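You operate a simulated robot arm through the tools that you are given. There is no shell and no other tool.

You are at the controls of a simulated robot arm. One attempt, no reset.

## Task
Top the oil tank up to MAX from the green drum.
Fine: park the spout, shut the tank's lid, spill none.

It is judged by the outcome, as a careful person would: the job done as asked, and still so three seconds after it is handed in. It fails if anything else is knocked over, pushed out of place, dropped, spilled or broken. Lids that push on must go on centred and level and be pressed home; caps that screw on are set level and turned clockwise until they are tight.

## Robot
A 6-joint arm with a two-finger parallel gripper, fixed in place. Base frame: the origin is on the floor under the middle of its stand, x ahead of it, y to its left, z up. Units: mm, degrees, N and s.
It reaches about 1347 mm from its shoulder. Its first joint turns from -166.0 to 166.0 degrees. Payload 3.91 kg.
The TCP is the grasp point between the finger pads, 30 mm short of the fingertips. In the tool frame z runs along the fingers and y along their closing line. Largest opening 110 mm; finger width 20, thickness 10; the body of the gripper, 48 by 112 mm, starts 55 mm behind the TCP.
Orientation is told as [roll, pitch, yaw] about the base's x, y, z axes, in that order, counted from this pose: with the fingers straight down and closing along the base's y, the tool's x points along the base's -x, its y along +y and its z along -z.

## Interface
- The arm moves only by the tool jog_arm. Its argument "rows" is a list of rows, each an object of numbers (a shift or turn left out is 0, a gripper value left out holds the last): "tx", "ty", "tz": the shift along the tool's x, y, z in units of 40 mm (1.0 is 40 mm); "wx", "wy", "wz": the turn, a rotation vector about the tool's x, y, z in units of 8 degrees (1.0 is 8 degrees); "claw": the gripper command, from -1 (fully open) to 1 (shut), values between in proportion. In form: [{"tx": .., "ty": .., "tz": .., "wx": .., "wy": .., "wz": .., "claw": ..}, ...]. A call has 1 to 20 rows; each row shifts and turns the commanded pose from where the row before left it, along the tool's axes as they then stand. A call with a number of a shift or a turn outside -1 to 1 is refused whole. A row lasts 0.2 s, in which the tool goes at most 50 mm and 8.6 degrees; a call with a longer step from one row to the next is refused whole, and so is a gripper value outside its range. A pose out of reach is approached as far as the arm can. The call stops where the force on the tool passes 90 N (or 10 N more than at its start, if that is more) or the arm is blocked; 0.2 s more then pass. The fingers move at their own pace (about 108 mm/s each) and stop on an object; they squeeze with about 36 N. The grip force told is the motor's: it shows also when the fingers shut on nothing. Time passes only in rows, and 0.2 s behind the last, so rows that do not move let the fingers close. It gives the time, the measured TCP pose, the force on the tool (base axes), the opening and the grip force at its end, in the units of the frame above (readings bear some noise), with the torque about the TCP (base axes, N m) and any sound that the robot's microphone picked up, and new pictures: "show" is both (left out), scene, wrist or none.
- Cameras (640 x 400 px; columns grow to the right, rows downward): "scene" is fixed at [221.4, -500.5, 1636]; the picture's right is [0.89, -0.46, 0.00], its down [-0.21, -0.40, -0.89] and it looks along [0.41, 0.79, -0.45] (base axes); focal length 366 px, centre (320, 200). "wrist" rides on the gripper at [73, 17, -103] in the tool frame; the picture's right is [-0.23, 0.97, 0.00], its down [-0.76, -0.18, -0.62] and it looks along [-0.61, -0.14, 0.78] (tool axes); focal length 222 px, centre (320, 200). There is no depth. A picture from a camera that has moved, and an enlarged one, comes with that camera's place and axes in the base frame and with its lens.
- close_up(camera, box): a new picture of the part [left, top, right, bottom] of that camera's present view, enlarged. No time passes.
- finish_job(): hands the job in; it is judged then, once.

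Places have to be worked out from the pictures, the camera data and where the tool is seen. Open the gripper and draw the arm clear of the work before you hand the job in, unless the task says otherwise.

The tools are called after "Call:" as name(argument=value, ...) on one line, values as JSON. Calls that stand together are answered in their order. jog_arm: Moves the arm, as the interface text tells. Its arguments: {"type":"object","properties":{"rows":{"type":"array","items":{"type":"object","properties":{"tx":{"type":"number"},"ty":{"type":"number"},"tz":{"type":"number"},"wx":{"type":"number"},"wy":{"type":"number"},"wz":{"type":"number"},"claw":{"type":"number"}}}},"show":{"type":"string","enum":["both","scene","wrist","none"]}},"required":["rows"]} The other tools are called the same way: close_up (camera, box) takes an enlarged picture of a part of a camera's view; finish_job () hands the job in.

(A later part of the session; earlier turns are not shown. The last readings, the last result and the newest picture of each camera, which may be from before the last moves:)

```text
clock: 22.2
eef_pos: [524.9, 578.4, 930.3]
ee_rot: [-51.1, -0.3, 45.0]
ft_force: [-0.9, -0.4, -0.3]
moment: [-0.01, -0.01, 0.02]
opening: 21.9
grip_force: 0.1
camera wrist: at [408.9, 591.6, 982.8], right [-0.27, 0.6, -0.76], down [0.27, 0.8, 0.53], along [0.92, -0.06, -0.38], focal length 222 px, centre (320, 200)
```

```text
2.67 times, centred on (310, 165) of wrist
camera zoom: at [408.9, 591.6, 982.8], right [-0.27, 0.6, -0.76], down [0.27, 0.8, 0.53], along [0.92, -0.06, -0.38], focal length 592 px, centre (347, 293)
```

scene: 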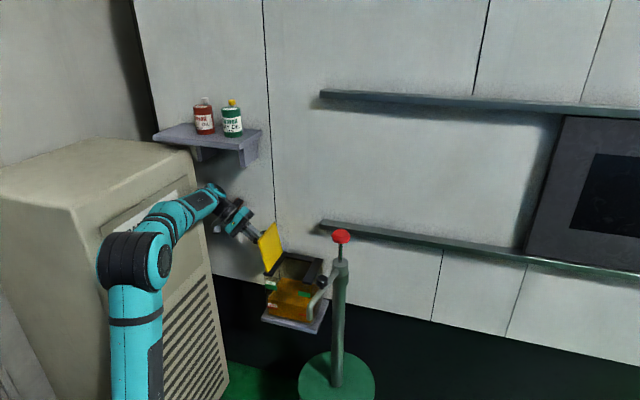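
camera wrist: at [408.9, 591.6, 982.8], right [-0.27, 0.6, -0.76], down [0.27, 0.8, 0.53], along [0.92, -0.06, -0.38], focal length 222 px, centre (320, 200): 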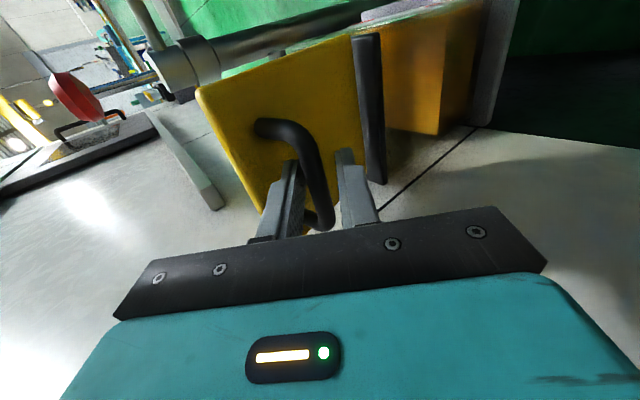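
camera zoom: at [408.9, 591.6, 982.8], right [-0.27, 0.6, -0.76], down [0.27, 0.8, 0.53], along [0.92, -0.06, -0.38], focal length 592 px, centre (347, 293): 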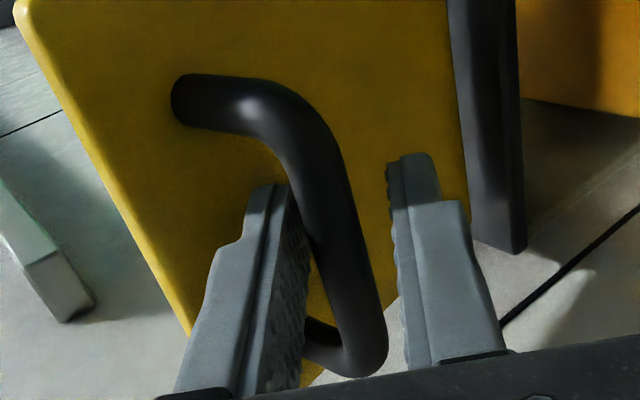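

The lid rests open by itself. Now I'll withdraw straight back along the fingers.

Call:
jog_arm(rows=[{"tz": -0.25}, {"tz": -0.5}, {"tz": -0.7}, {"tz": -0.8}, {}], show="both")

Call:
close_up(camera="scene", box=[225, 210, 345, 330])

```text
clock: 23.4
eef_pos: [523.6, 592.0, 982.1]
ee_rot: [-51.6, 1.0, 40.5]
ft_force: [-54.6, -174.7, -6.0]
moment: [8.46, -3.17, 14.87]
opening: 22.0
grip_force: 0.0
stopped in row 5: the force on the tool passed its limit at 97 N (the readings are from after the stop); the commanded pose is now the measured one
camera wrist: at [409.9, 616.7, 1035.7], right [-0.23, 0.6, -0.77], down [0.34, 0.79, 0.51], along [0.91, -0.14, -0.39], focal length 222 px, centre (320, 200)
```

scene: 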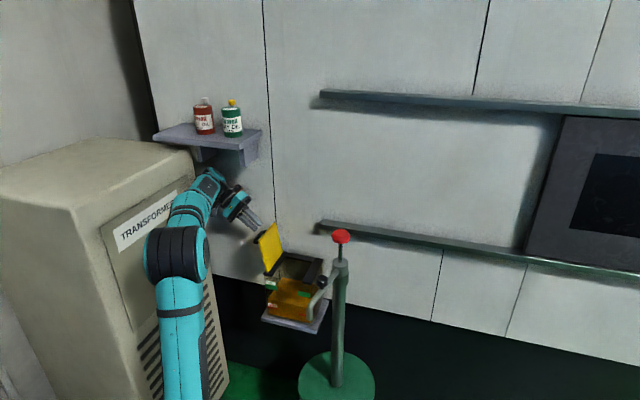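
wrist: 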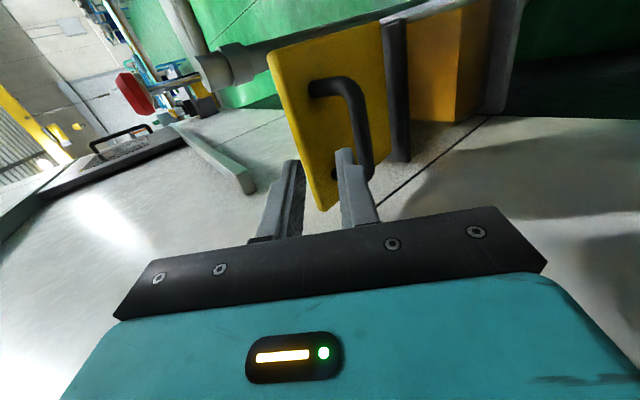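

```text
3.33 times, centred on (285, 270) of scene
camera zoom: at [221.4, -500.5, 1636.0], right [0.89, -0.46, 0.0], down [-0.21, -0.4, -0.89], along [0.41, 0.79, -0.45], focal length 1219 px, centre (437, -33)
```

zoom: 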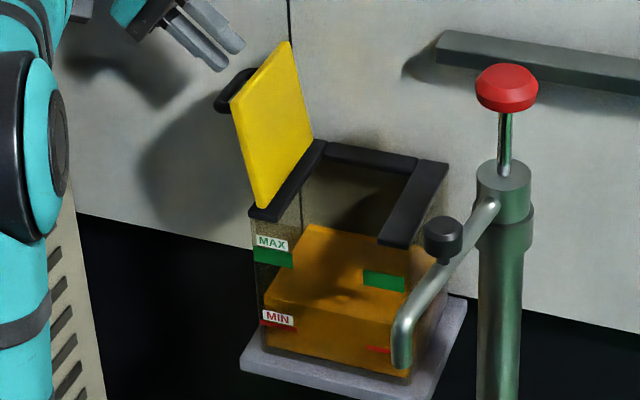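

The retreat stopped on a large force (about 180 N): something on the hand touched a surface. I'll look closely at where before moving any further.

Call:
close_up(camera="scene", box=[130, 100, 290, 260])

Call:
close_up(camera="scene", box=[190, 160, 270, 240])

Call:
close_up(camera="wrist", box=[220, 40, 540, 240])

```text
2.50 times, centred on (210, 180) of scene
camera zoom: at [221.4, -500.5, 1636.0], right [0.89, -0.46, 0.0], down [-0.21, -0.4, -0.89], along [0.41, 0.79, -0.45], focal length 914 px, centre (595, 250)
```

zoom: 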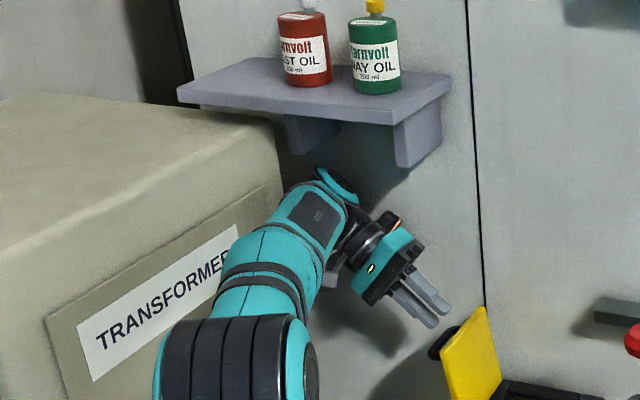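

```text
5.00 times, centred on (230, 200) of scene
camera zoom: at [221.4, -500.5, 1636.0], right [0.89, -0.46, 0.0], down [-0.21, -0.4, -0.89], along [0.41, 0.79, -0.45], focal length 1829 px, centre (770, 200)
```

zoom: 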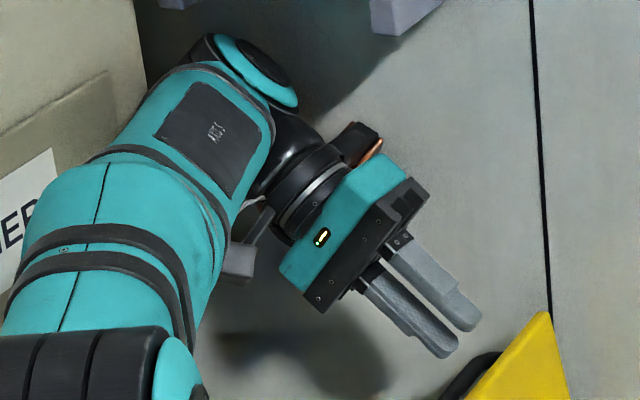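

```text
2.00 times, centred on (380, 140) of wrist
camera zoom: at [409.9, 616.7, 1035.7], right [-0.23, 0.6, -0.77], down [0.34, 0.79, 0.51], along [0.91, -0.14, -0.39], focal length 444 px, centre (200, 320)
```

zoom: 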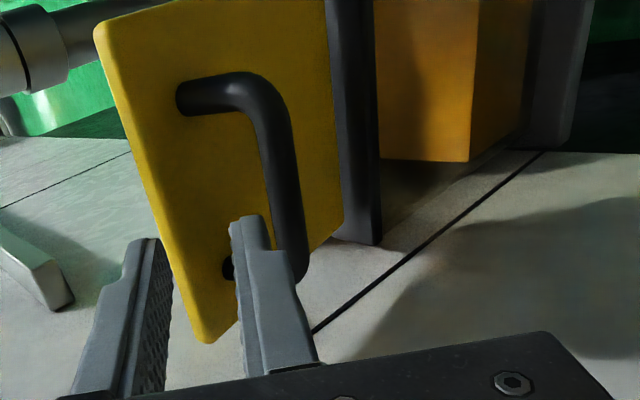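

The picture shows the wrist camera has folded against the robot's own forearm; the lid and handle are clear of the fingers. I'll unwind gently by rotating the tool back towards vertical and restoring the yaw.

Call:
jog_arm(rows=[{"wx": -0.4, "wz": -0.2, "tx": 0.1}, {"wx": -0.4, "wz": -0.2, "tx": 0.1}], show="scene")

```text
clock: 23.8
eef_pos: [520.2, 596.7, 986.3]
ee_rot: [-49.6, 2.0, 40.0]
ft_force: [-624.3, -196.4, -176.5]
moment: [-18.54, -40.03, 108.22]
opening: 22.1
grip_force: 0.1
stopped in row 1: the arm was blocked; the commanded pose is now the measured one
```

scene: 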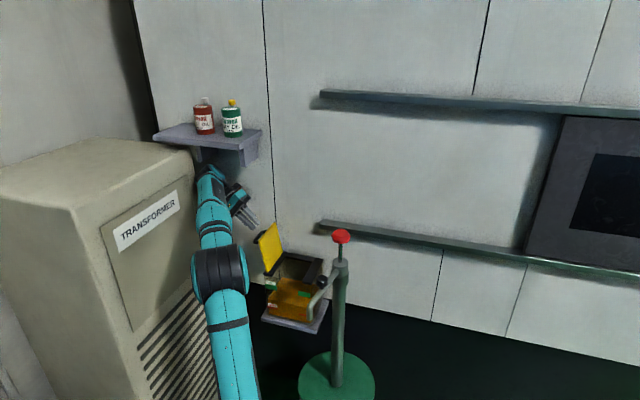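

The force went up, so the arm seems to be reconfiguring itself against its own wrist. I'll hold still for one row to see whether it settles.

Call:
jog_arm(rows=[{}], show="both")

Call:
close_up(camera="scene", box=[180, 140, 280, 260])

```text
clock: 24.1
eef_pos: [486.0, 621.9, 890.5]
ee_rot: [-25.2, 5.6, 64.1]
ft_force: [147.5, 44.5, 1.8]
moment: [-5.3, 14.02, -21.96]
opening: 22.0
grip_force: 0.0
stopped in row 1: the arm was blocked; the commanded pose is now the measured one
camera wrist: at [405.0, 591.0, 984.9], right [-0.71, 0.55, -0.43], down [0.26, 0.78, 0.56], along [0.65, 0.29, -0.7], focal length 222 px, centre (320, 200)
```

scene: 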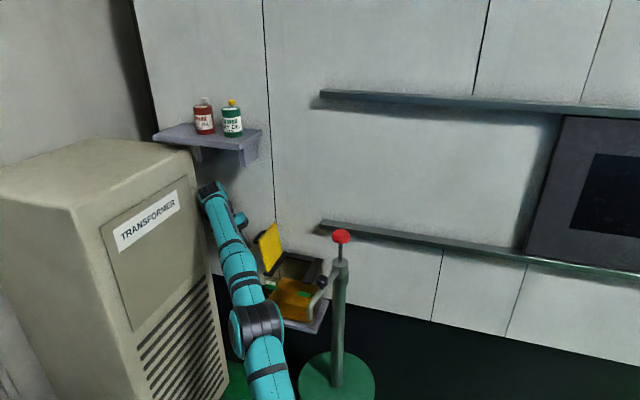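
wrist: 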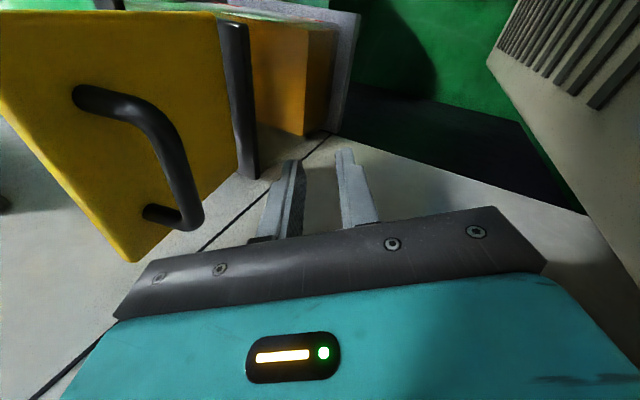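

```text
3.33 times, centred on (230, 200) of scene
camera zoom: at [221.4, -500.5, 1636.0], right [0.89, -0.46, 0.0], down [-0.21, -0.4, -0.89], along [0.41, 0.79, -0.45], focal length 1219 px, centre (620, 200)
```

zoom: 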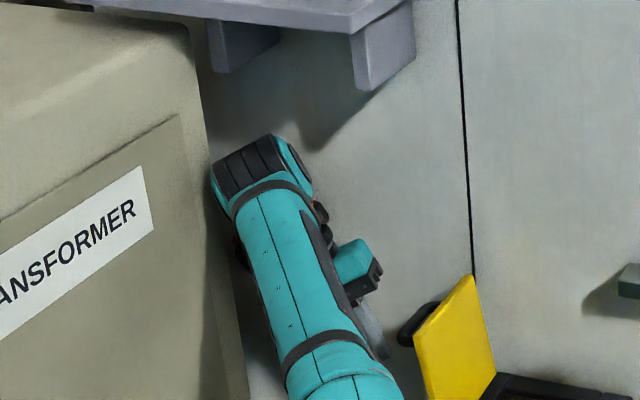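

The arm is moving through an unintended reconfiguration. I'll study the whole arm before commanding anything else.

Call:
close_up(camera="scene", box=[120, 160, 360, 400])

Call:
close_up(camera="wrist", box=[0, 0, 640, 400])

```text
1.67 times, centred on (240, 280) of scene
camera zoom: at [221.4, -500.5, 1636.0], right [0.89, -0.46, 0.0], down [-0.21, -0.4, -0.89], along [0.41, 0.79, -0.45], focal length 610 px, centre (453, 67)
```

zoom: 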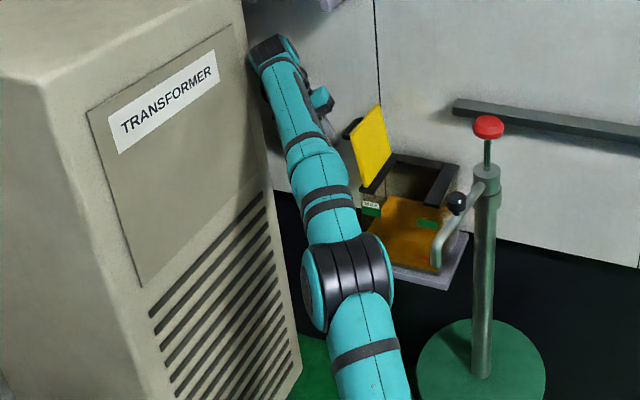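

```text
1.00 times, centred on (320, 200) of wrist (not enlarged: the box is as wide or as high as the picture)
camera zoom: at [405.0, 591.0, 984.9], right [-0.71, 0.55, -0.43], down [0.26, 0.78, 0.56], along [0.65, 0.29, -0.7], focal length 222 px, centre (320, 200)
```

zoom: 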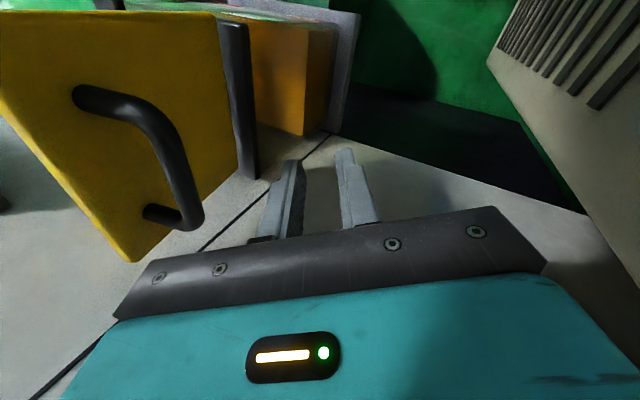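

I can't yet tell which way the arm is going. I'll issue one tiny retreat step (6 mm up along the tool) and compare the arm picture.

Call:
jog_arm(rows=[{"tz": -0.15}], show="both")

```text
clock: 24.4
eef_pos: [470.3, 642.1, 962.7]
ee_rot: [0.4, -1.4, 115.3]
ft_force: [50.6, -25.3, 63.3]
moment: [2.54, 4.75, 0.01]
opening: 22.0
grip_force: 0.1
out of reach, approached as far as the arm can: row 1
stopped in row 1: the force on the tool passed its limit at 1565 N (the readings are from after the stop); the commanded pose is now the measured one
camera wrist: at [488.1, 568.2, 1065.4], right [-0.98, -0.21, 0.01], down [-0.15, 0.75, 0.64], along [-0.14, 0.62, -0.77], focal length 222 px, centre (320, 200)
```

scene: 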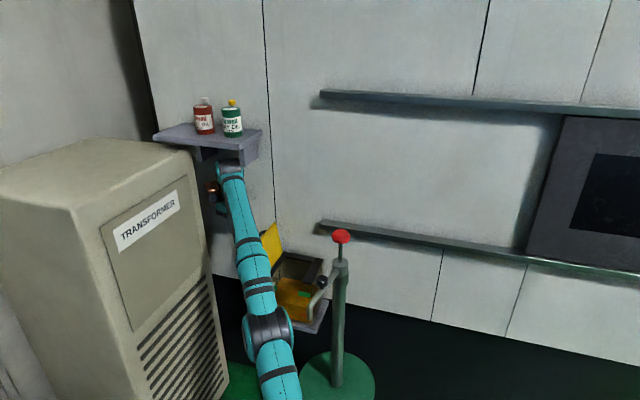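
wrist: 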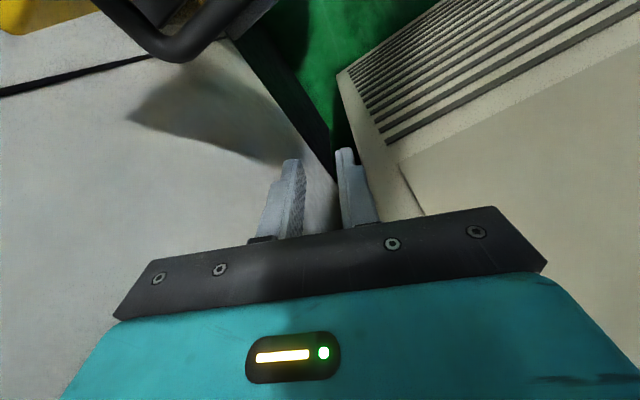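

The tool has swung to vertical at yaw 115° and the force has largely gone. Before doing anything else I'll inspect the arm, the shelf with the bottles, and the lid.

Call:
close_up(camera="scene", box=[140, 90, 300, 250])

Call:
close_up(camera="scene", box=[200, 240, 360, 400])

```text
2.50 times, centred on (220, 170) of scene
camera zoom: at [221.4, -500.5, 1636.0], right [0.89, -0.46, 0.0], down [-0.21, -0.4, -0.89], along [0.41, 0.79, -0.45], focal length 914 px, centre (570, 275)
```

zoom: 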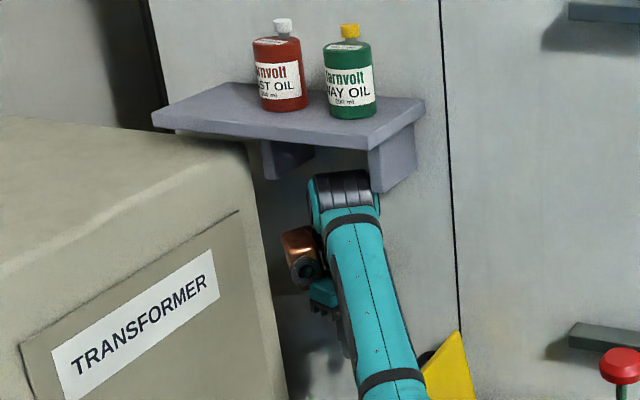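

```text
2.50 times, centred on (280, 320) of scene
camera zoom: at [221.4, -500.5, 1636.0], right [0.89, -0.46, 0.0], down [-0.21, -0.4, -0.89], along [0.41, 0.79, -0.45], focal length 914 px, centre (420, -100)
```

zoom: 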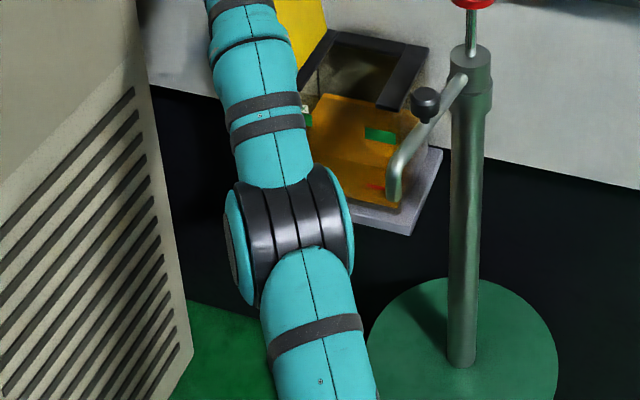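

The bottles and the lid are undisturbed, and the gripper is now vertical between the forearm and the transformer. I'll hold for one row to see whether the arm is stable now.

Call:
jog_arm(rows=[{}], show="both")

```text
clock: 24.7
eef_pos: [197.0, 449.9, 1348.6]
ee_rot: [-19.5, -33.1, 165.8]
ft_force: [-13.4, -40.3, 52.7]
moment: [0.8, -2.55, -1.79]
opening: 22.0
grip_force: 0.1
stopped in row 1: the force on the tool passed its limit at 480 N (the readings are from after the stop); the commanded pose is now the measured one
camera wrist: at [291.9, 375.8, 1386.7], right [-0.58, -0.8, -0.15], down [-0.29, 0.03, 0.96], along [-0.76, 0.6, -0.25], focal length 222 px, centre (320, 200)
```

scene: 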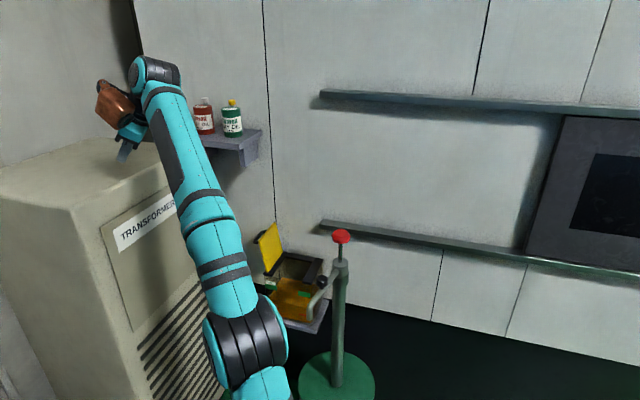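
wrist: 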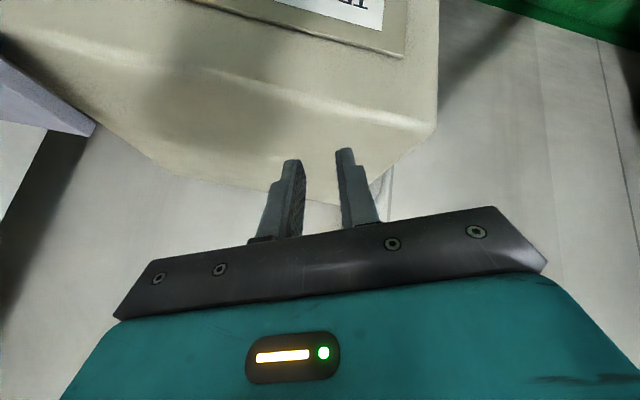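

The arm has carried the tool away over the transformer; bottles, lid and spout look untouched so far. I'll inspect the arm's present configuration closely.

Call:
close_up(camera="scene", box=[80, 30, 330, 400])

Call:
close_up(camera="scene", box=[80, 40, 260, 180])

Call:
close_up(camera="scene", box=[180, 280, 340, 400])

```text
1.08 times, centred on (205, 215) of scene (not enlarged: the box is as wide or as high as the picture)
camera zoom: at [221.4, -500.5, 1636.0], right [0.89, -0.46, 0.0], down [-0.21, -0.4, -0.89], along [0.41, 0.79, -0.45], focal length 396 px, centre (444, 184)
```

zoom: 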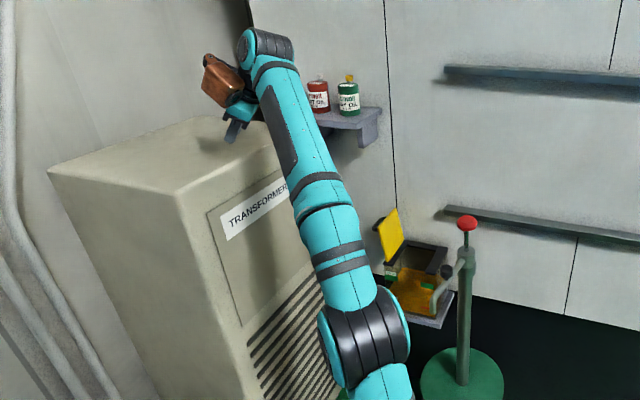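

```text
2.86 times, centred on (170, 110) of scene
camera zoom: at [221.4, -500.5, 1636.0], right [0.89, -0.46, 0.0], down [-0.21, -0.4, -0.89], along [0.41, 0.79, -0.45], focal length 1045 px, centre (749, 457)
```

zoom: 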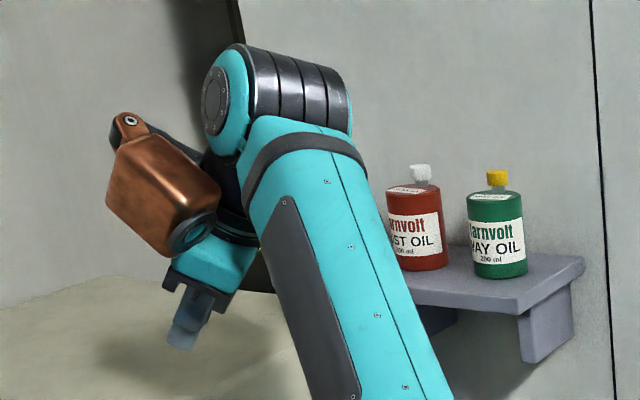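

```text
3.33 times, centred on (260, 340) of scene
camera zoom: at [221.4, -500.5, 1636.0], right [0.89, -0.46, 0.0], down [-0.21, -0.4, -0.89], along [0.41, 0.79, -0.45], focal length 1219 px, centre (520, -267)
```

zoom: 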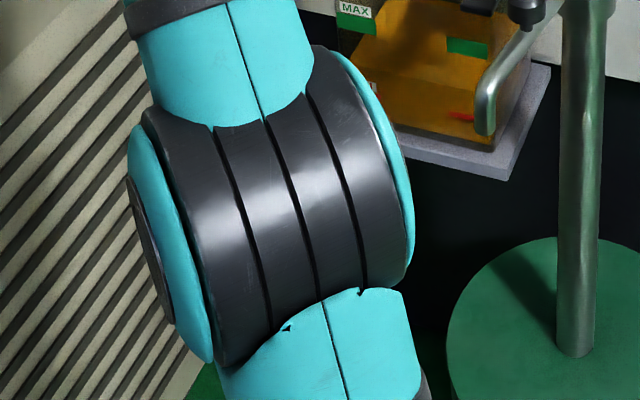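

The forward kinematics still match the picture (the tool really is at about (197,450,1348)). It's now in fairly open space, so I'll hold one more row to see whether it settles.

Call:
jog_arm(rows=[{}], show="both")

```text
clock: 25.0
eef_pos: [75.0, 248.7, 1377.9]
ee_rot: [-18.2, -48.6, -135.6]
ft_force: [27.1, -8.6, 0.9]
moment: [0.66, 1.56, -1.19]
opening: 22.1
grip_force: 0.0
stopped in row 1: the arm was blocked; the commanded pose is now the measured one
camera wrist: at [192.7, 298.5, 1386.5], right [0.38, -0.93, -0.03], down [0.01, -0.03, 1.0], along [-0.93, -0.38, -0.01], focal length 222 px, centre (320, 200)
```

scene: 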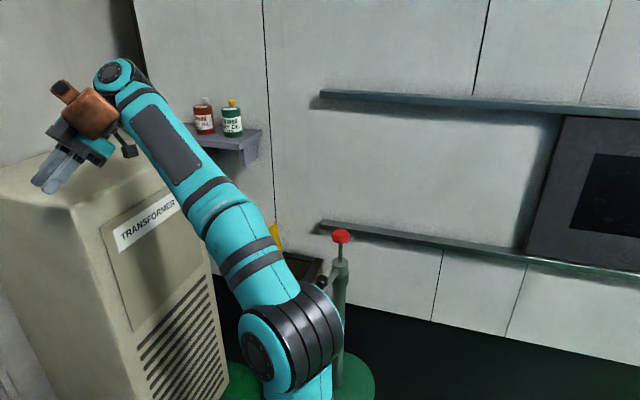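
wrist: 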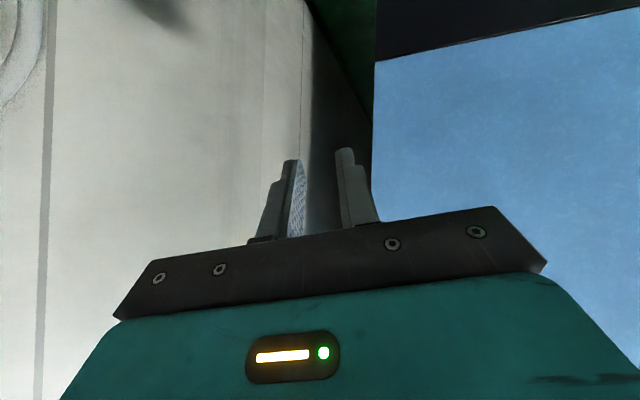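

Forces are low now; the arm is still travelling through free space towards another joint configuration. I'll keep holding, one row at a time.

Call:
jog_arm(rows=[{}], show="both")

```text
clock: 25.4
eef_pos: [-162.4, 203.6, 1268.0]
ee_rot: [-34.4, -52.3, -80.1]
ft_force: [18.4, 3.1, 61.0]
moment: [3.74, -1.65, -1.06]
opening: 21.9
grip_force: 0.1
stopped in row 1: the arm was blocked; the commanded pose is now the measured one
camera wrist: at [-109.8, 320.1, 1258.5], right [0.89, -0.43, -0.16], down [0.2, 0.05, 0.98], along [-0.41, -0.9, 0.13], focal length 222 px, centre (320, 200)
```

scene: 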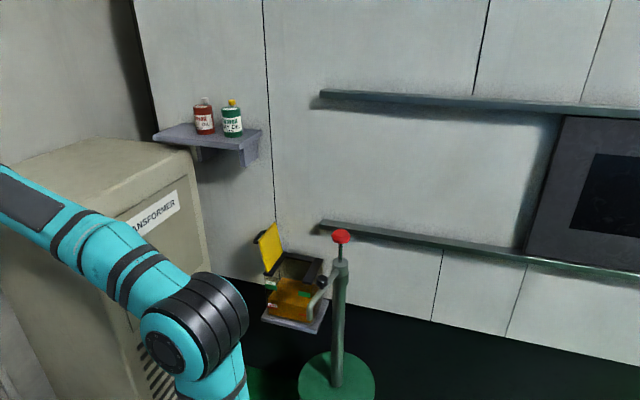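
wrist: 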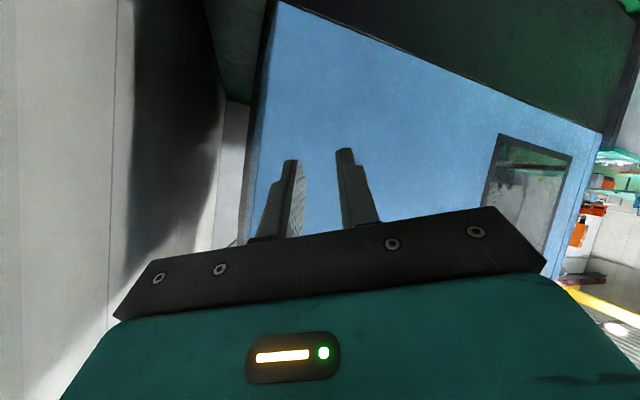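

The arm has swung away from the work area with only light contact readings; all task objects are still in place. I'll keep holding to let it settle.

Call:
jog_arm(rows=[{}], show="both")

```text
clock: 25.7
eef_pos: [-541.9, 15.9, 1273.2]
ee_rot: [-51.8, -51.8, -28.6]
ft_force: [-8.2, -16.0, 6.8]
moment: [1.25, -0.46, 0.65]
opening: 22.3
grip_force: 0.1
stopped in row 1: the arm was blocked; the commanded pose is now the measured one
camera wrist: at [-572.5, 138.0, 1248.2], right [0.94, 0.18, -0.29], down [0.23, 0.31, 0.92], along [0.25, -0.94, 0.25], focal length 222 px, centre (320, 200)
```

scene: 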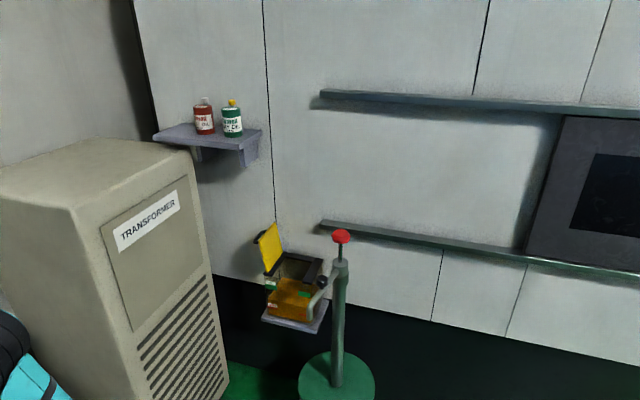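
wrist: 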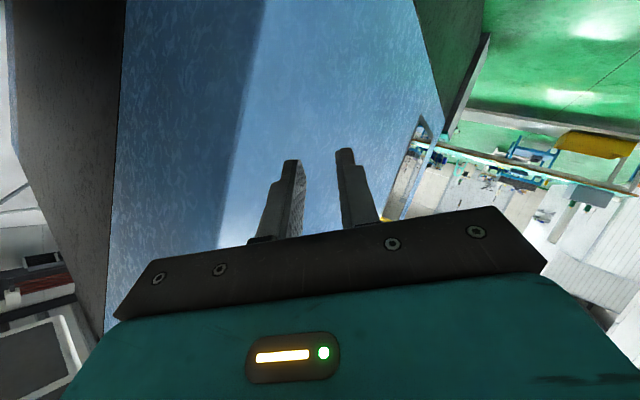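

Scene objects are all intact and the arm is now swinging behind the stand. I'll continue holding.

Call:
jog_arm(rows=[{}], show="both")

```text
clock: 26.3
eef_pos: [-514.7, 15.3, 1275.2]
ee_rot: [-33.9, -52.7, -50.9]
ft_force: [-3.7, -2.9, -1.4]
moment: [0.02, -0.15, 0.32]
opening: 22.1
grip_force: 0.0
stopped in row 1: the arm was blocked; the commanded pose is now the measured one
camera wrist: at [-525.2, 143.5, 1266.2], right [0.99, 0.07, -0.15], down [0.14, 0.15, 0.98], along [0.09, -0.99, 0.14], focal length 222 px, centre (320, 200)
```

scene: 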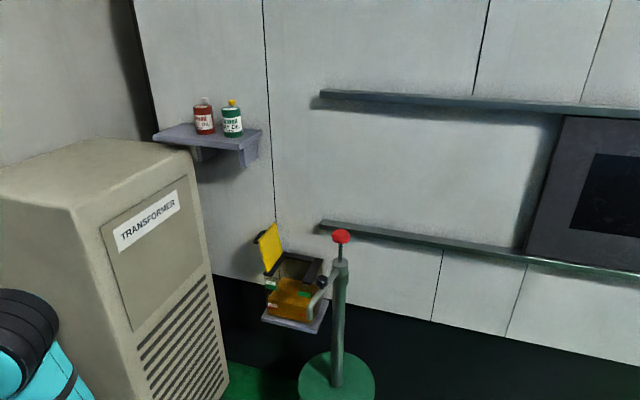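
wrist: 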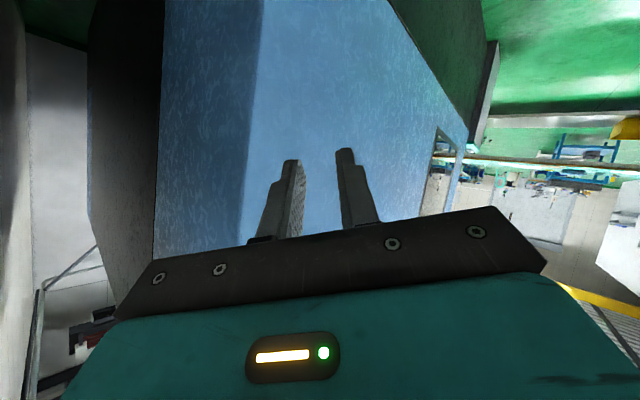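

The motion is dying down and the forces are near zero. One more hold to confirm it has settled.

Call:
jog_arm(rows=[{}], show="both")

```text
clock: 26.7
eef_pos: [-526.7, 15.9, 1275.5]
ee_rot: [-34.0, -52.7, -48.6]
ft_force: [0.5, 0.3, 0.0]
moment: [0.01, 0.05, -0.03]
opening: 21.9
grip_force: 0.2
camera wrist: at [-542.1, 143.5, 1265.6], right [0.98, 0.11, -0.15], down [0.13, 0.15, 0.98], along [0.13, -0.98, 0.14], focal length 222 px, centre (320, 200)
```

scene: 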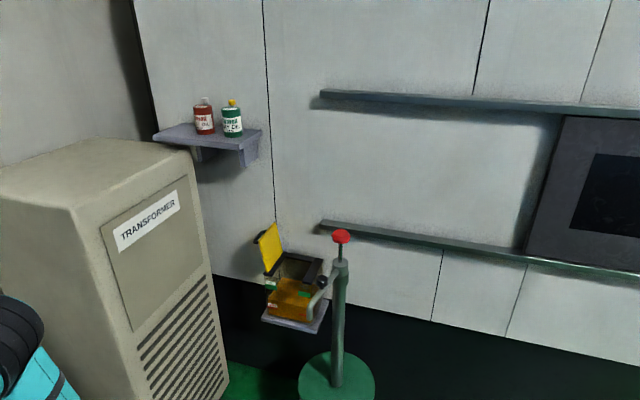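
wrist: 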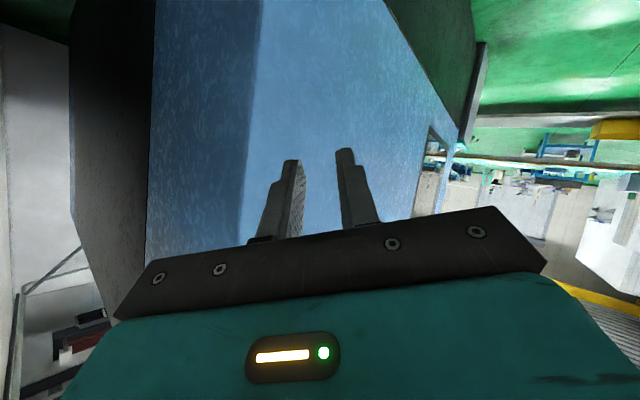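

The arm has settled, stress-free, behind the stand at (−527,16,1275), and everything in the work area still looks intact. I'll raise the tool 150 mm first, then swing it back the way it came, above the transformer.

Call:
jog_arm(rows=[{"tx": -0.373, "ty": -0.159, "tz": -0.2355}, {"tx": -0.746, "ty": -0.318, "tz": -0.471}, {}], show="wrist")

```text
clock: 27.5
eef_pos: [-525.1, 15.8, 1331.3]
ee_rot: [-34.0, -52.7, -48.8]
ft_force: [-0.5, -0.9, -0.6]
moment: [0.01, -0.02, -0.01]
opening: 22.0
grip_force: 0.1
camera wrist: at [-540.5, 143.1, 1321.7], right [0.98, 0.1, -0.15], down [0.13, 0.15, 0.98], along [0.12, -0.98, 0.14], focal length 222 px, centre (320, 200)
```

wrist: 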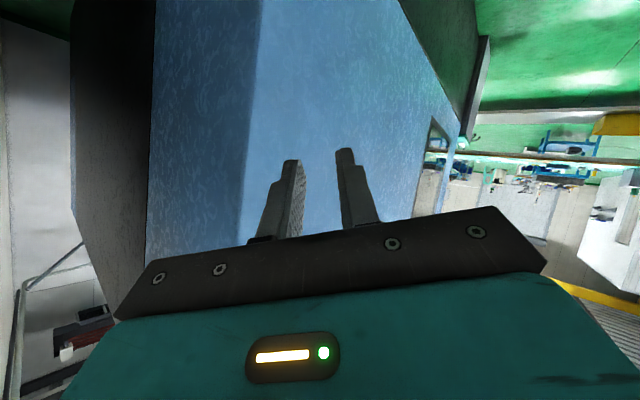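

Tracking is normal again. I'll raise another 90 mm and start the swing back with a few rows.

Call:
jog_arm(rows=[{"tx": -0.746, "ty": -0.318, "tz": -0.471}, {"tx": -0.746, "ty": -0.318, "tz": -0.471}, {"tx": -0.37, "ty": -0.16, "tz": -0.24}, {"tx": 0.253, "ty": 0.142, "tz": -0.496, "wx": 0.249, "wy": 0.106, "wz": 0.157}, {"tx": 0.506, "ty": 0.283, "tz": -0.98, "wx": 0.497, "wy": 0.212, "wz": 0.314}, {"tx": 0.506, "ty": 0.283, "tz": -0.98, "wx": 0.497, "wy": 0.212, "wz": 0.314}, {}], show="both")

```text
clock: 29.1
eef_pos: [-515.4, 99.5, 1393.4]
ee_rot: [-34.0, -52.7, -61.3]
ft_force: [-0.4, 0.4, -0.3]
moment: [0.01, 0.03, -0.01]
opening: 22.0
grip_force: 0.0
out of reach, approached as far as the arm can: row 1, 2, 3, 4
camera wrist: at [-502.9, 226.1, 1382.3], right [0.98, -0.11, -0.15], down [0.16, 0.12, 0.98], along [-0.09, -0.99, 0.14], focal length 222 px, centre (320, 200)
```

scene: 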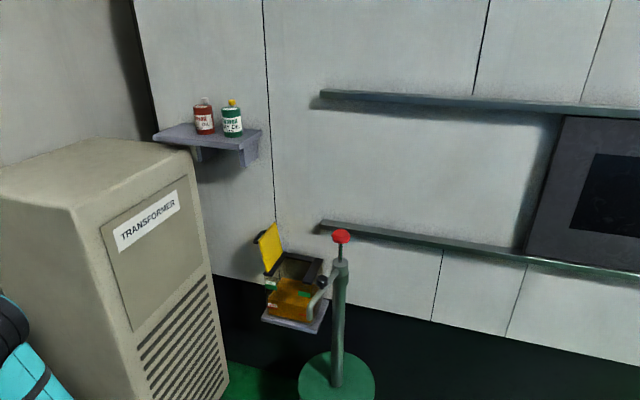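
wrist: 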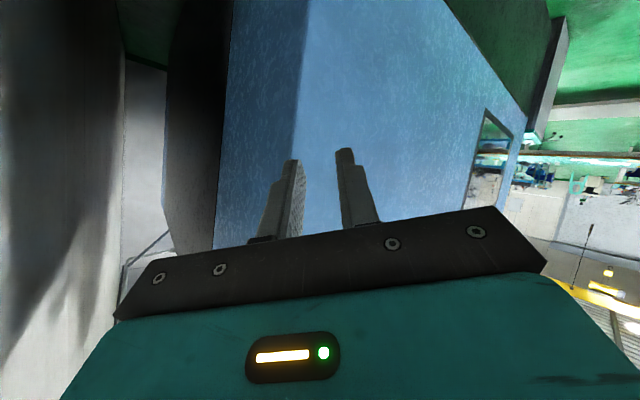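

The swing is tracking; the "out of reach" rows were just the height limit there. I'll continue the sweep back at this height.

Call:
jog_arm(rows=[{"tx": 0.506, "ty": 0.283, "tz": -0.98, "wx": 0.497, "wy": 0.212, "wz": 0.314}, {"tx": 0.506, "ty": 0.283, "tz": -0.98, "wx": 0.497, "wy": 0.212, "wz": 0.314}, {"tx": 0.506, "ty": 0.283, "tz": -0.98, "wx": 0.497, "wy": 0.212, "wz": 0.314}, {"tx": 0.506, "ty": 0.283, "tz": -0.98, "wx": 0.497, "wy": 0.212, "wz": 0.314}, {}], show="both")

```text
clock: 30.3
eef_pos: [-445.5, 265.4, 1392.4]
ee_rot: [-34.0, -52.6, -81.3]
ft_force: [-0.4, 0.2, -0.2]
moment: [-0.04, -0.02, 0.02]
opening: 22.4
grip_force: 0.2
camera wrist: at [-390.4, 380.7, 1381.8], right [0.88, -0.44, -0.15], down [0.19, 0.06, 0.98], along [-0.42, -0.9, 0.14], focal length 222 px, centre (320, 200)
```

scene: 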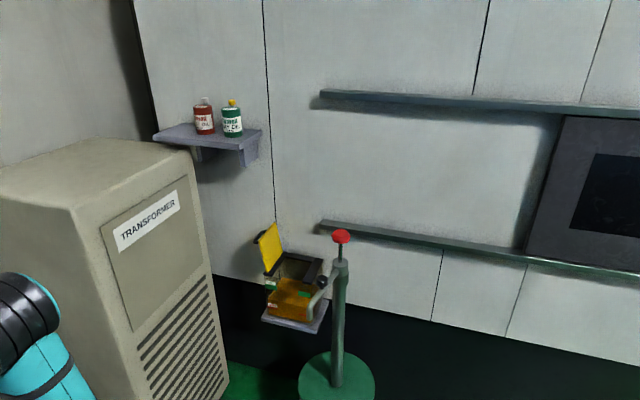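
wrist: 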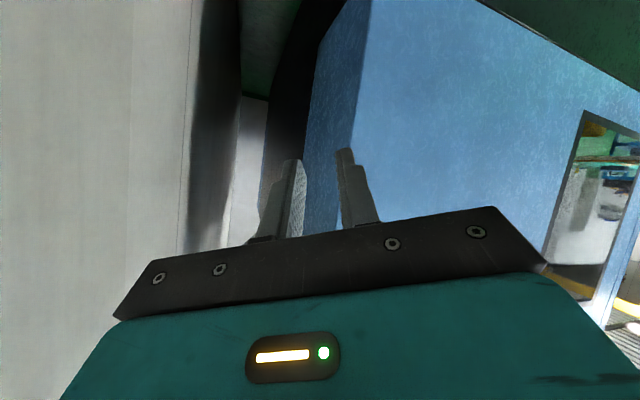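

Tracking is fine. To keep clear of the left wall I'll pull the tool inward by 80 mm, then continue the sweep.

Call:
jog_arm(rows=[{"tx": -0.416, "ty": 0.907, "tz": 0.047}, {"tx": -0.416, "ty": 0.907, "tz": 0.047}, {"tx": 0.42, "ty": 0.235, "tz": -0.82, "wx": 0.497, "wy": 0.212, "wz": 0.314}, {"tx": 0.42, "ty": 0.235, "tz": -0.82, "wx": 0.497, "wy": 0.212, "wz": 0.314}, {"tx": 0.42, "ty": 0.235, "tz": -0.82, "wx": 0.497, "wy": 0.212, "wz": 0.314}, {}], show="both")

```text
clock: 31.7
eef_pos: [-306.9, 307.6, 1391.2]
ee_rot: [-34.0, -52.7, -96.3]
ft_force: [-0.2, 0.1, 0.6]
moment: [0.02, -0.02, -0.04]
opening: 21.7
grip_force: 0.1
camera wrist: at [-224.2, 404.8, 1380.8], right [0.74, -0.66, -0.15], down [0.2, 0.01, 0.98], along [-0.64, -0.75, 0.14], focal length 222 px, centre (320, 200)
```

scene: 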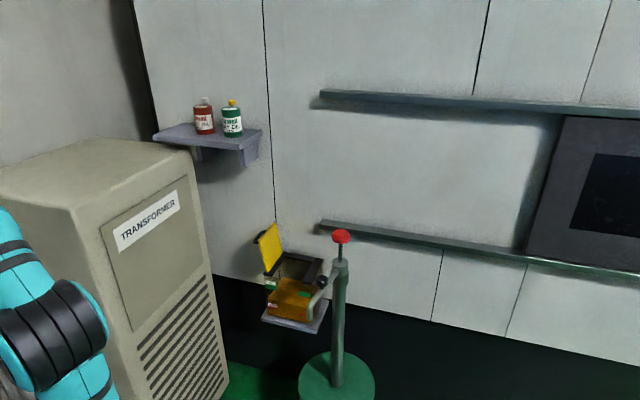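
wrist: 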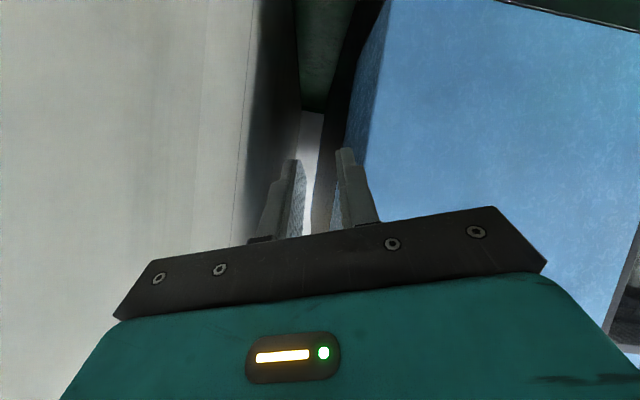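

Still tracking cleanly at azimuth 135°. I'll keep sweeping.

Call:
jog_arm(rows=[{"tx": 0.42, "ty": 0.235, "tz": -0.82, "wx": 0.497, "wy": 0.212, "wz": 0.314}, {"tx": 0.42, "ty": 0.235, "tz": -0.82, "wx": 0.497, "wy": 0.212, "wz": 0.314}, {"tx": 0.42, "ty": 0.235, "tz": -0.82, "wx": 0.497, "wy": 0.212, "wz": 0.314}, {"tx": 0.42, "ty": 0.235, "tz": -0.82, "wx": 0.497, "wy": 0.212, "wz": 0.314}, {"tx": 0.42, "ty": 0.235, "tz": -0.82, "wx": 0.497, "wy": 0.212, "wz": 0.314}, {}], show="both")

```text
clock: 33.1
eef_pos: [-143.8, 403.4, 1389.9]
ee_rot: [-34.2, -52.6, -121.3]
ft_force: [-0.1, 0.1, -0.4]
moment: [-0.01, 0.03, 0.0]
opening: 22.0
grip_force: 0.1
camera wrist: at [-28.5, 456.0, 1380.0], right [0.39, -0.91, -0.15], down [0.19, -0.08, 0.98], along [-0.9, -0.41, 0.14], focal length 222 px, centre (320, 200)
```

scene: 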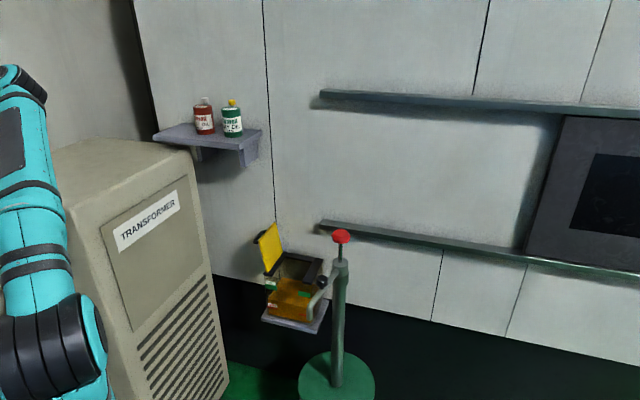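
wrist: 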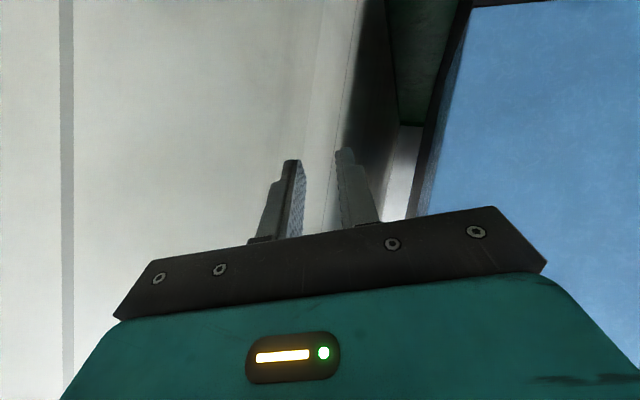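

Now the arm looks like its normal elbow-up configuration again. I'll continue the sweep past the transformer.

Call:
jog_arm(rows=[{"tx": 0.42, "ty": 0.235, "tz": -0.82, "wx": 0.497, "wy": 0.212, "wz": 0.314}, {"tx": 0.42, "ty": 0.235, "tz": -0.82, "wx": 0.497, "wy": 0.212, "wz": 0.314}, {"tx": 0.42, "ty": 0.235, "tz": -0.82, "wx": 0.497, "wy": 0.212, "wz": 0.314}, {"tx": 0.42, "ty": 0.235, "tz": -0.82, "wx": 0.497, "wy": 0.212, "wz": 0.314}, {"tx": 0.42, "ty": 0.235, "tz": -0.82, "wx": 0.497, "wy": 0.212, "wz": 0.314}, {}], show="both")

```text
clock: 34.5
eef_pos: [42.8, 419.6, 1390.9]
ee_rot: [-34.1, -52.6, -146.1]
ft_force: [-0.6, -0.2, 0.5]
moment: [-0.01, 0.0, 0.02]
opening: 22.1
grip_force: 0.1
camera wrist: at [170.1, 419.3, 1381.1], right [-0.03, -0.99, -0.15], down [0.13, -0.15, 0.98], along [-0.99, 0.01, 0.14], focal length 222 px, centre (320, 200)
```

scene: 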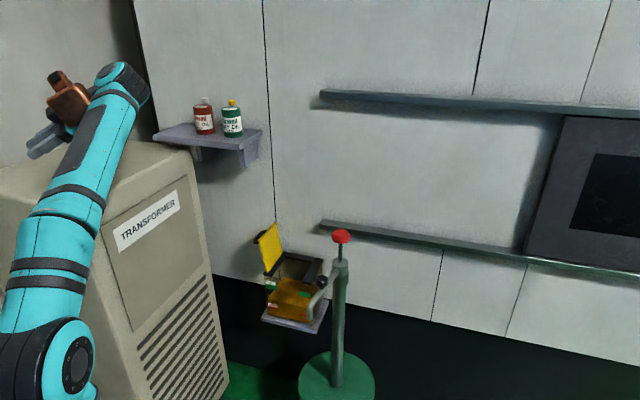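
wrist: 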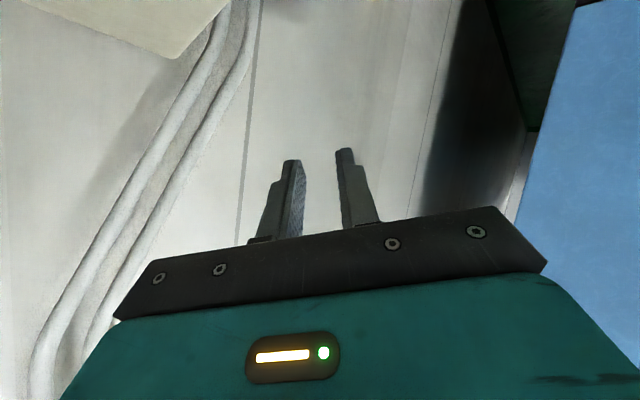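

The arm is facing forward again in its normal posture, with only the hand sideways. I'll now swing the hand down to vertical about the wrist.

Call:
jog_arm(rows=[{"tx": 0.336, "ty": 0.143, "tz": -0.013, "wx": -0.196, "wy": 0.46}, {"tx": 0.672, "ty": 0.286, "tz": -0.051, "wx": -0.3916, "wy": 0.92}, {"tx": 0.672, "ty": 0.286, "tz": -0.051, "wx": -0.3916, "wy": 0.92}, {"tx": 0.672, "ty": 0.286, "tz": -0.051, "wx": -0.3916, "wy": 0.92}, {}], show="both")

```text
clock: 35.7
eef_pos: [100.7, 418.6, 1304.6]
ee_rot: [-14.1, -28.8, -160.0]
ft_force: [-0.1, 0.4, -0.2]
moment: [0.03, -0.01, -0.01]
opening: 22.1
grip_force: 0.1
out of reach, approached as far as the arm can: row 2, 3, 4
camera wrist: at [218.2, 417.9, 1355.9], right [0.03, -0.99, -0.1], down [-0.34, -0.1, 0.93], along [-0.94, 0.01, -0.34], focal length 222 px, centre (320, 200)
```

scene: 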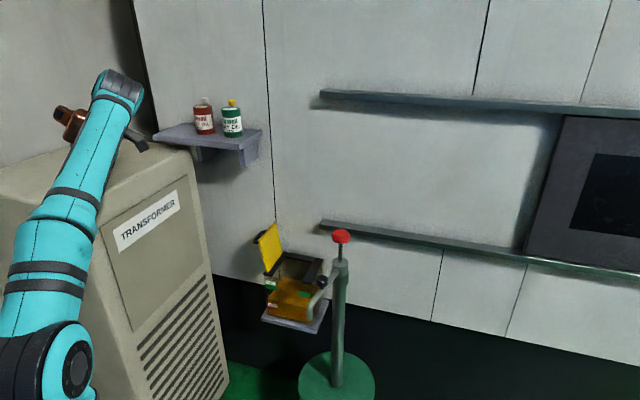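
wrist: 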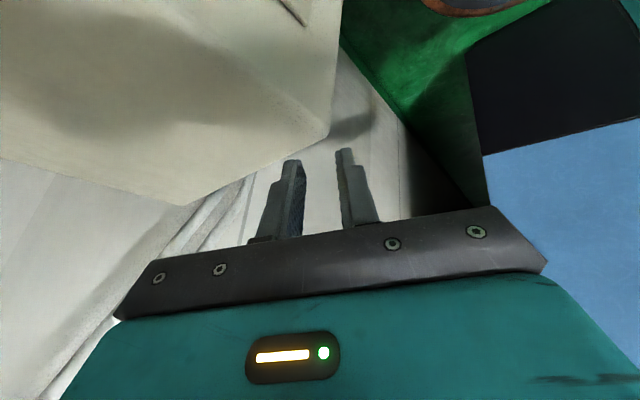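

The hand is halfway down but the IK reports some limit, probably because the wrist is folded tightly. I'll first extend outward 120 mm to the right and then finish the rotation.

Call:
jog_arm(rows=[{"tx": 0.873, "ty": 0.063, "tz": -0.511}, {"tx": 0.873, "ty": 0.063, "tz": -0.511}, {"tx": 0.873, "ty": 0.063, "tz": -0.511}, {}], show="none")

```text
clock: 36.7
eef_pos: [195.2, 454.1, 1261.1]
ee_rot: [-14.3, -28.7, -160.0]
ft_force: [0.7, -0.1, -0.1]
moment: [-0.01, 0.03, 0.0]
opening: 22.0
grip_force: 0.2
out of reach, approached as far as the arm can: row 1, 2, 3
```

A wrist-fold limit is holding the position back. Finishing the rotation to vertical relieves that fold, so I'll do it while lowering a little.

Call:
jog_arm(rows=[{"tx": 0.55, "ty": 0.185, "tz": 0.14, "wx": -0.405, "wy": 0.914}, {"tx": 0.52, "ty": 0.18, "tz": 0.22, "wx": -0.405, "wy": 0.914}, {"tx": 0.48, "ty": 0.17, "tz": 0.3, "wx": -0.405, "wy": 0.914}, {"tx": 0.44, "ty": 0.16, "tz": 0.38, "wx": -0.4, "wy": 0.9}, {}, {}], show="both")

```text
clock: 38.1
eef_pos: [260.0, 452.6, 1193.8]
ee_rot: [0.3, -0.1, -163.4]
ft_force: [-0.8, 0.9, 0.2]
moment: [-0.02, 0.0, 0.01]
opening: 22.0
grip_force: 0.1
camera wrist: at [334.8, 459.0, 1297.2], right [0.06, -1.0, 0.01], down [-0.78, -0.04, 0.62], along [-0.62, -0.04, -0.78], focal length 222 px, centre (320, 200)
```

scene: 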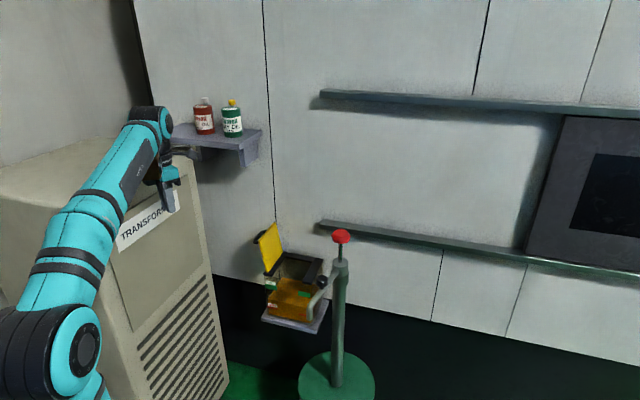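
wrist: 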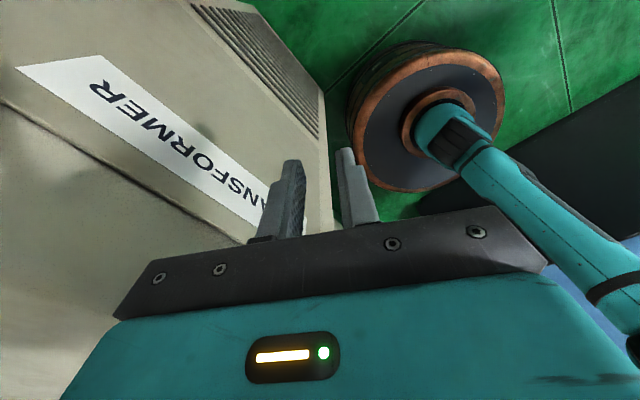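

The tool is vertical, stress-free and tracking (yaw −163°). I'll shift away from the transformer and then unwind the yaw clockwise, reversing how it wound up.

Call:
jog_arm(rows=[{"tx": 0.543, "ty": 0.51}, {"tx": 0.543, "ty": 0.51}, {"tx": 0.543, "ty": 0.51}, {"wz": 0.5}, {"wz": 1}, {"wz": 1}, {"wz": 1}, {"wz": 1}, {"wz": 1}, {}], show="both")

```text
clock: 40.3
eef_pos: [340.2, 412.4, 1193.6]
ee_rot: [0.3, 0.1, 152.6]
ft_force: [0.0, -0.3, -0.9]
moment: [0.02, 0.01, -0.01]
opening: 21.9
grip_force: 0.1
camera wrist: at [396.8, 366.1, 1297.1], right [-0.65, -0.76, 0.0], down [-0.59, 0.51, 0.62], along [-0.47, 0.4, -0.78], focal length 222 px, centre (320, 200)
```

scene: 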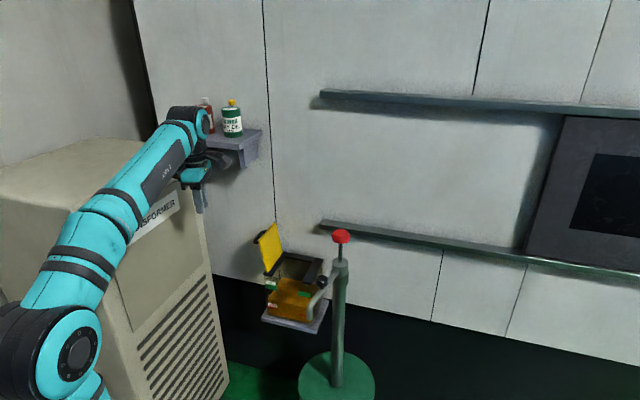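
wrist: 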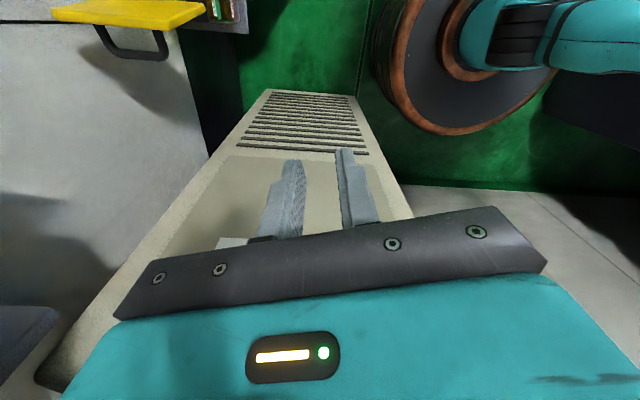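

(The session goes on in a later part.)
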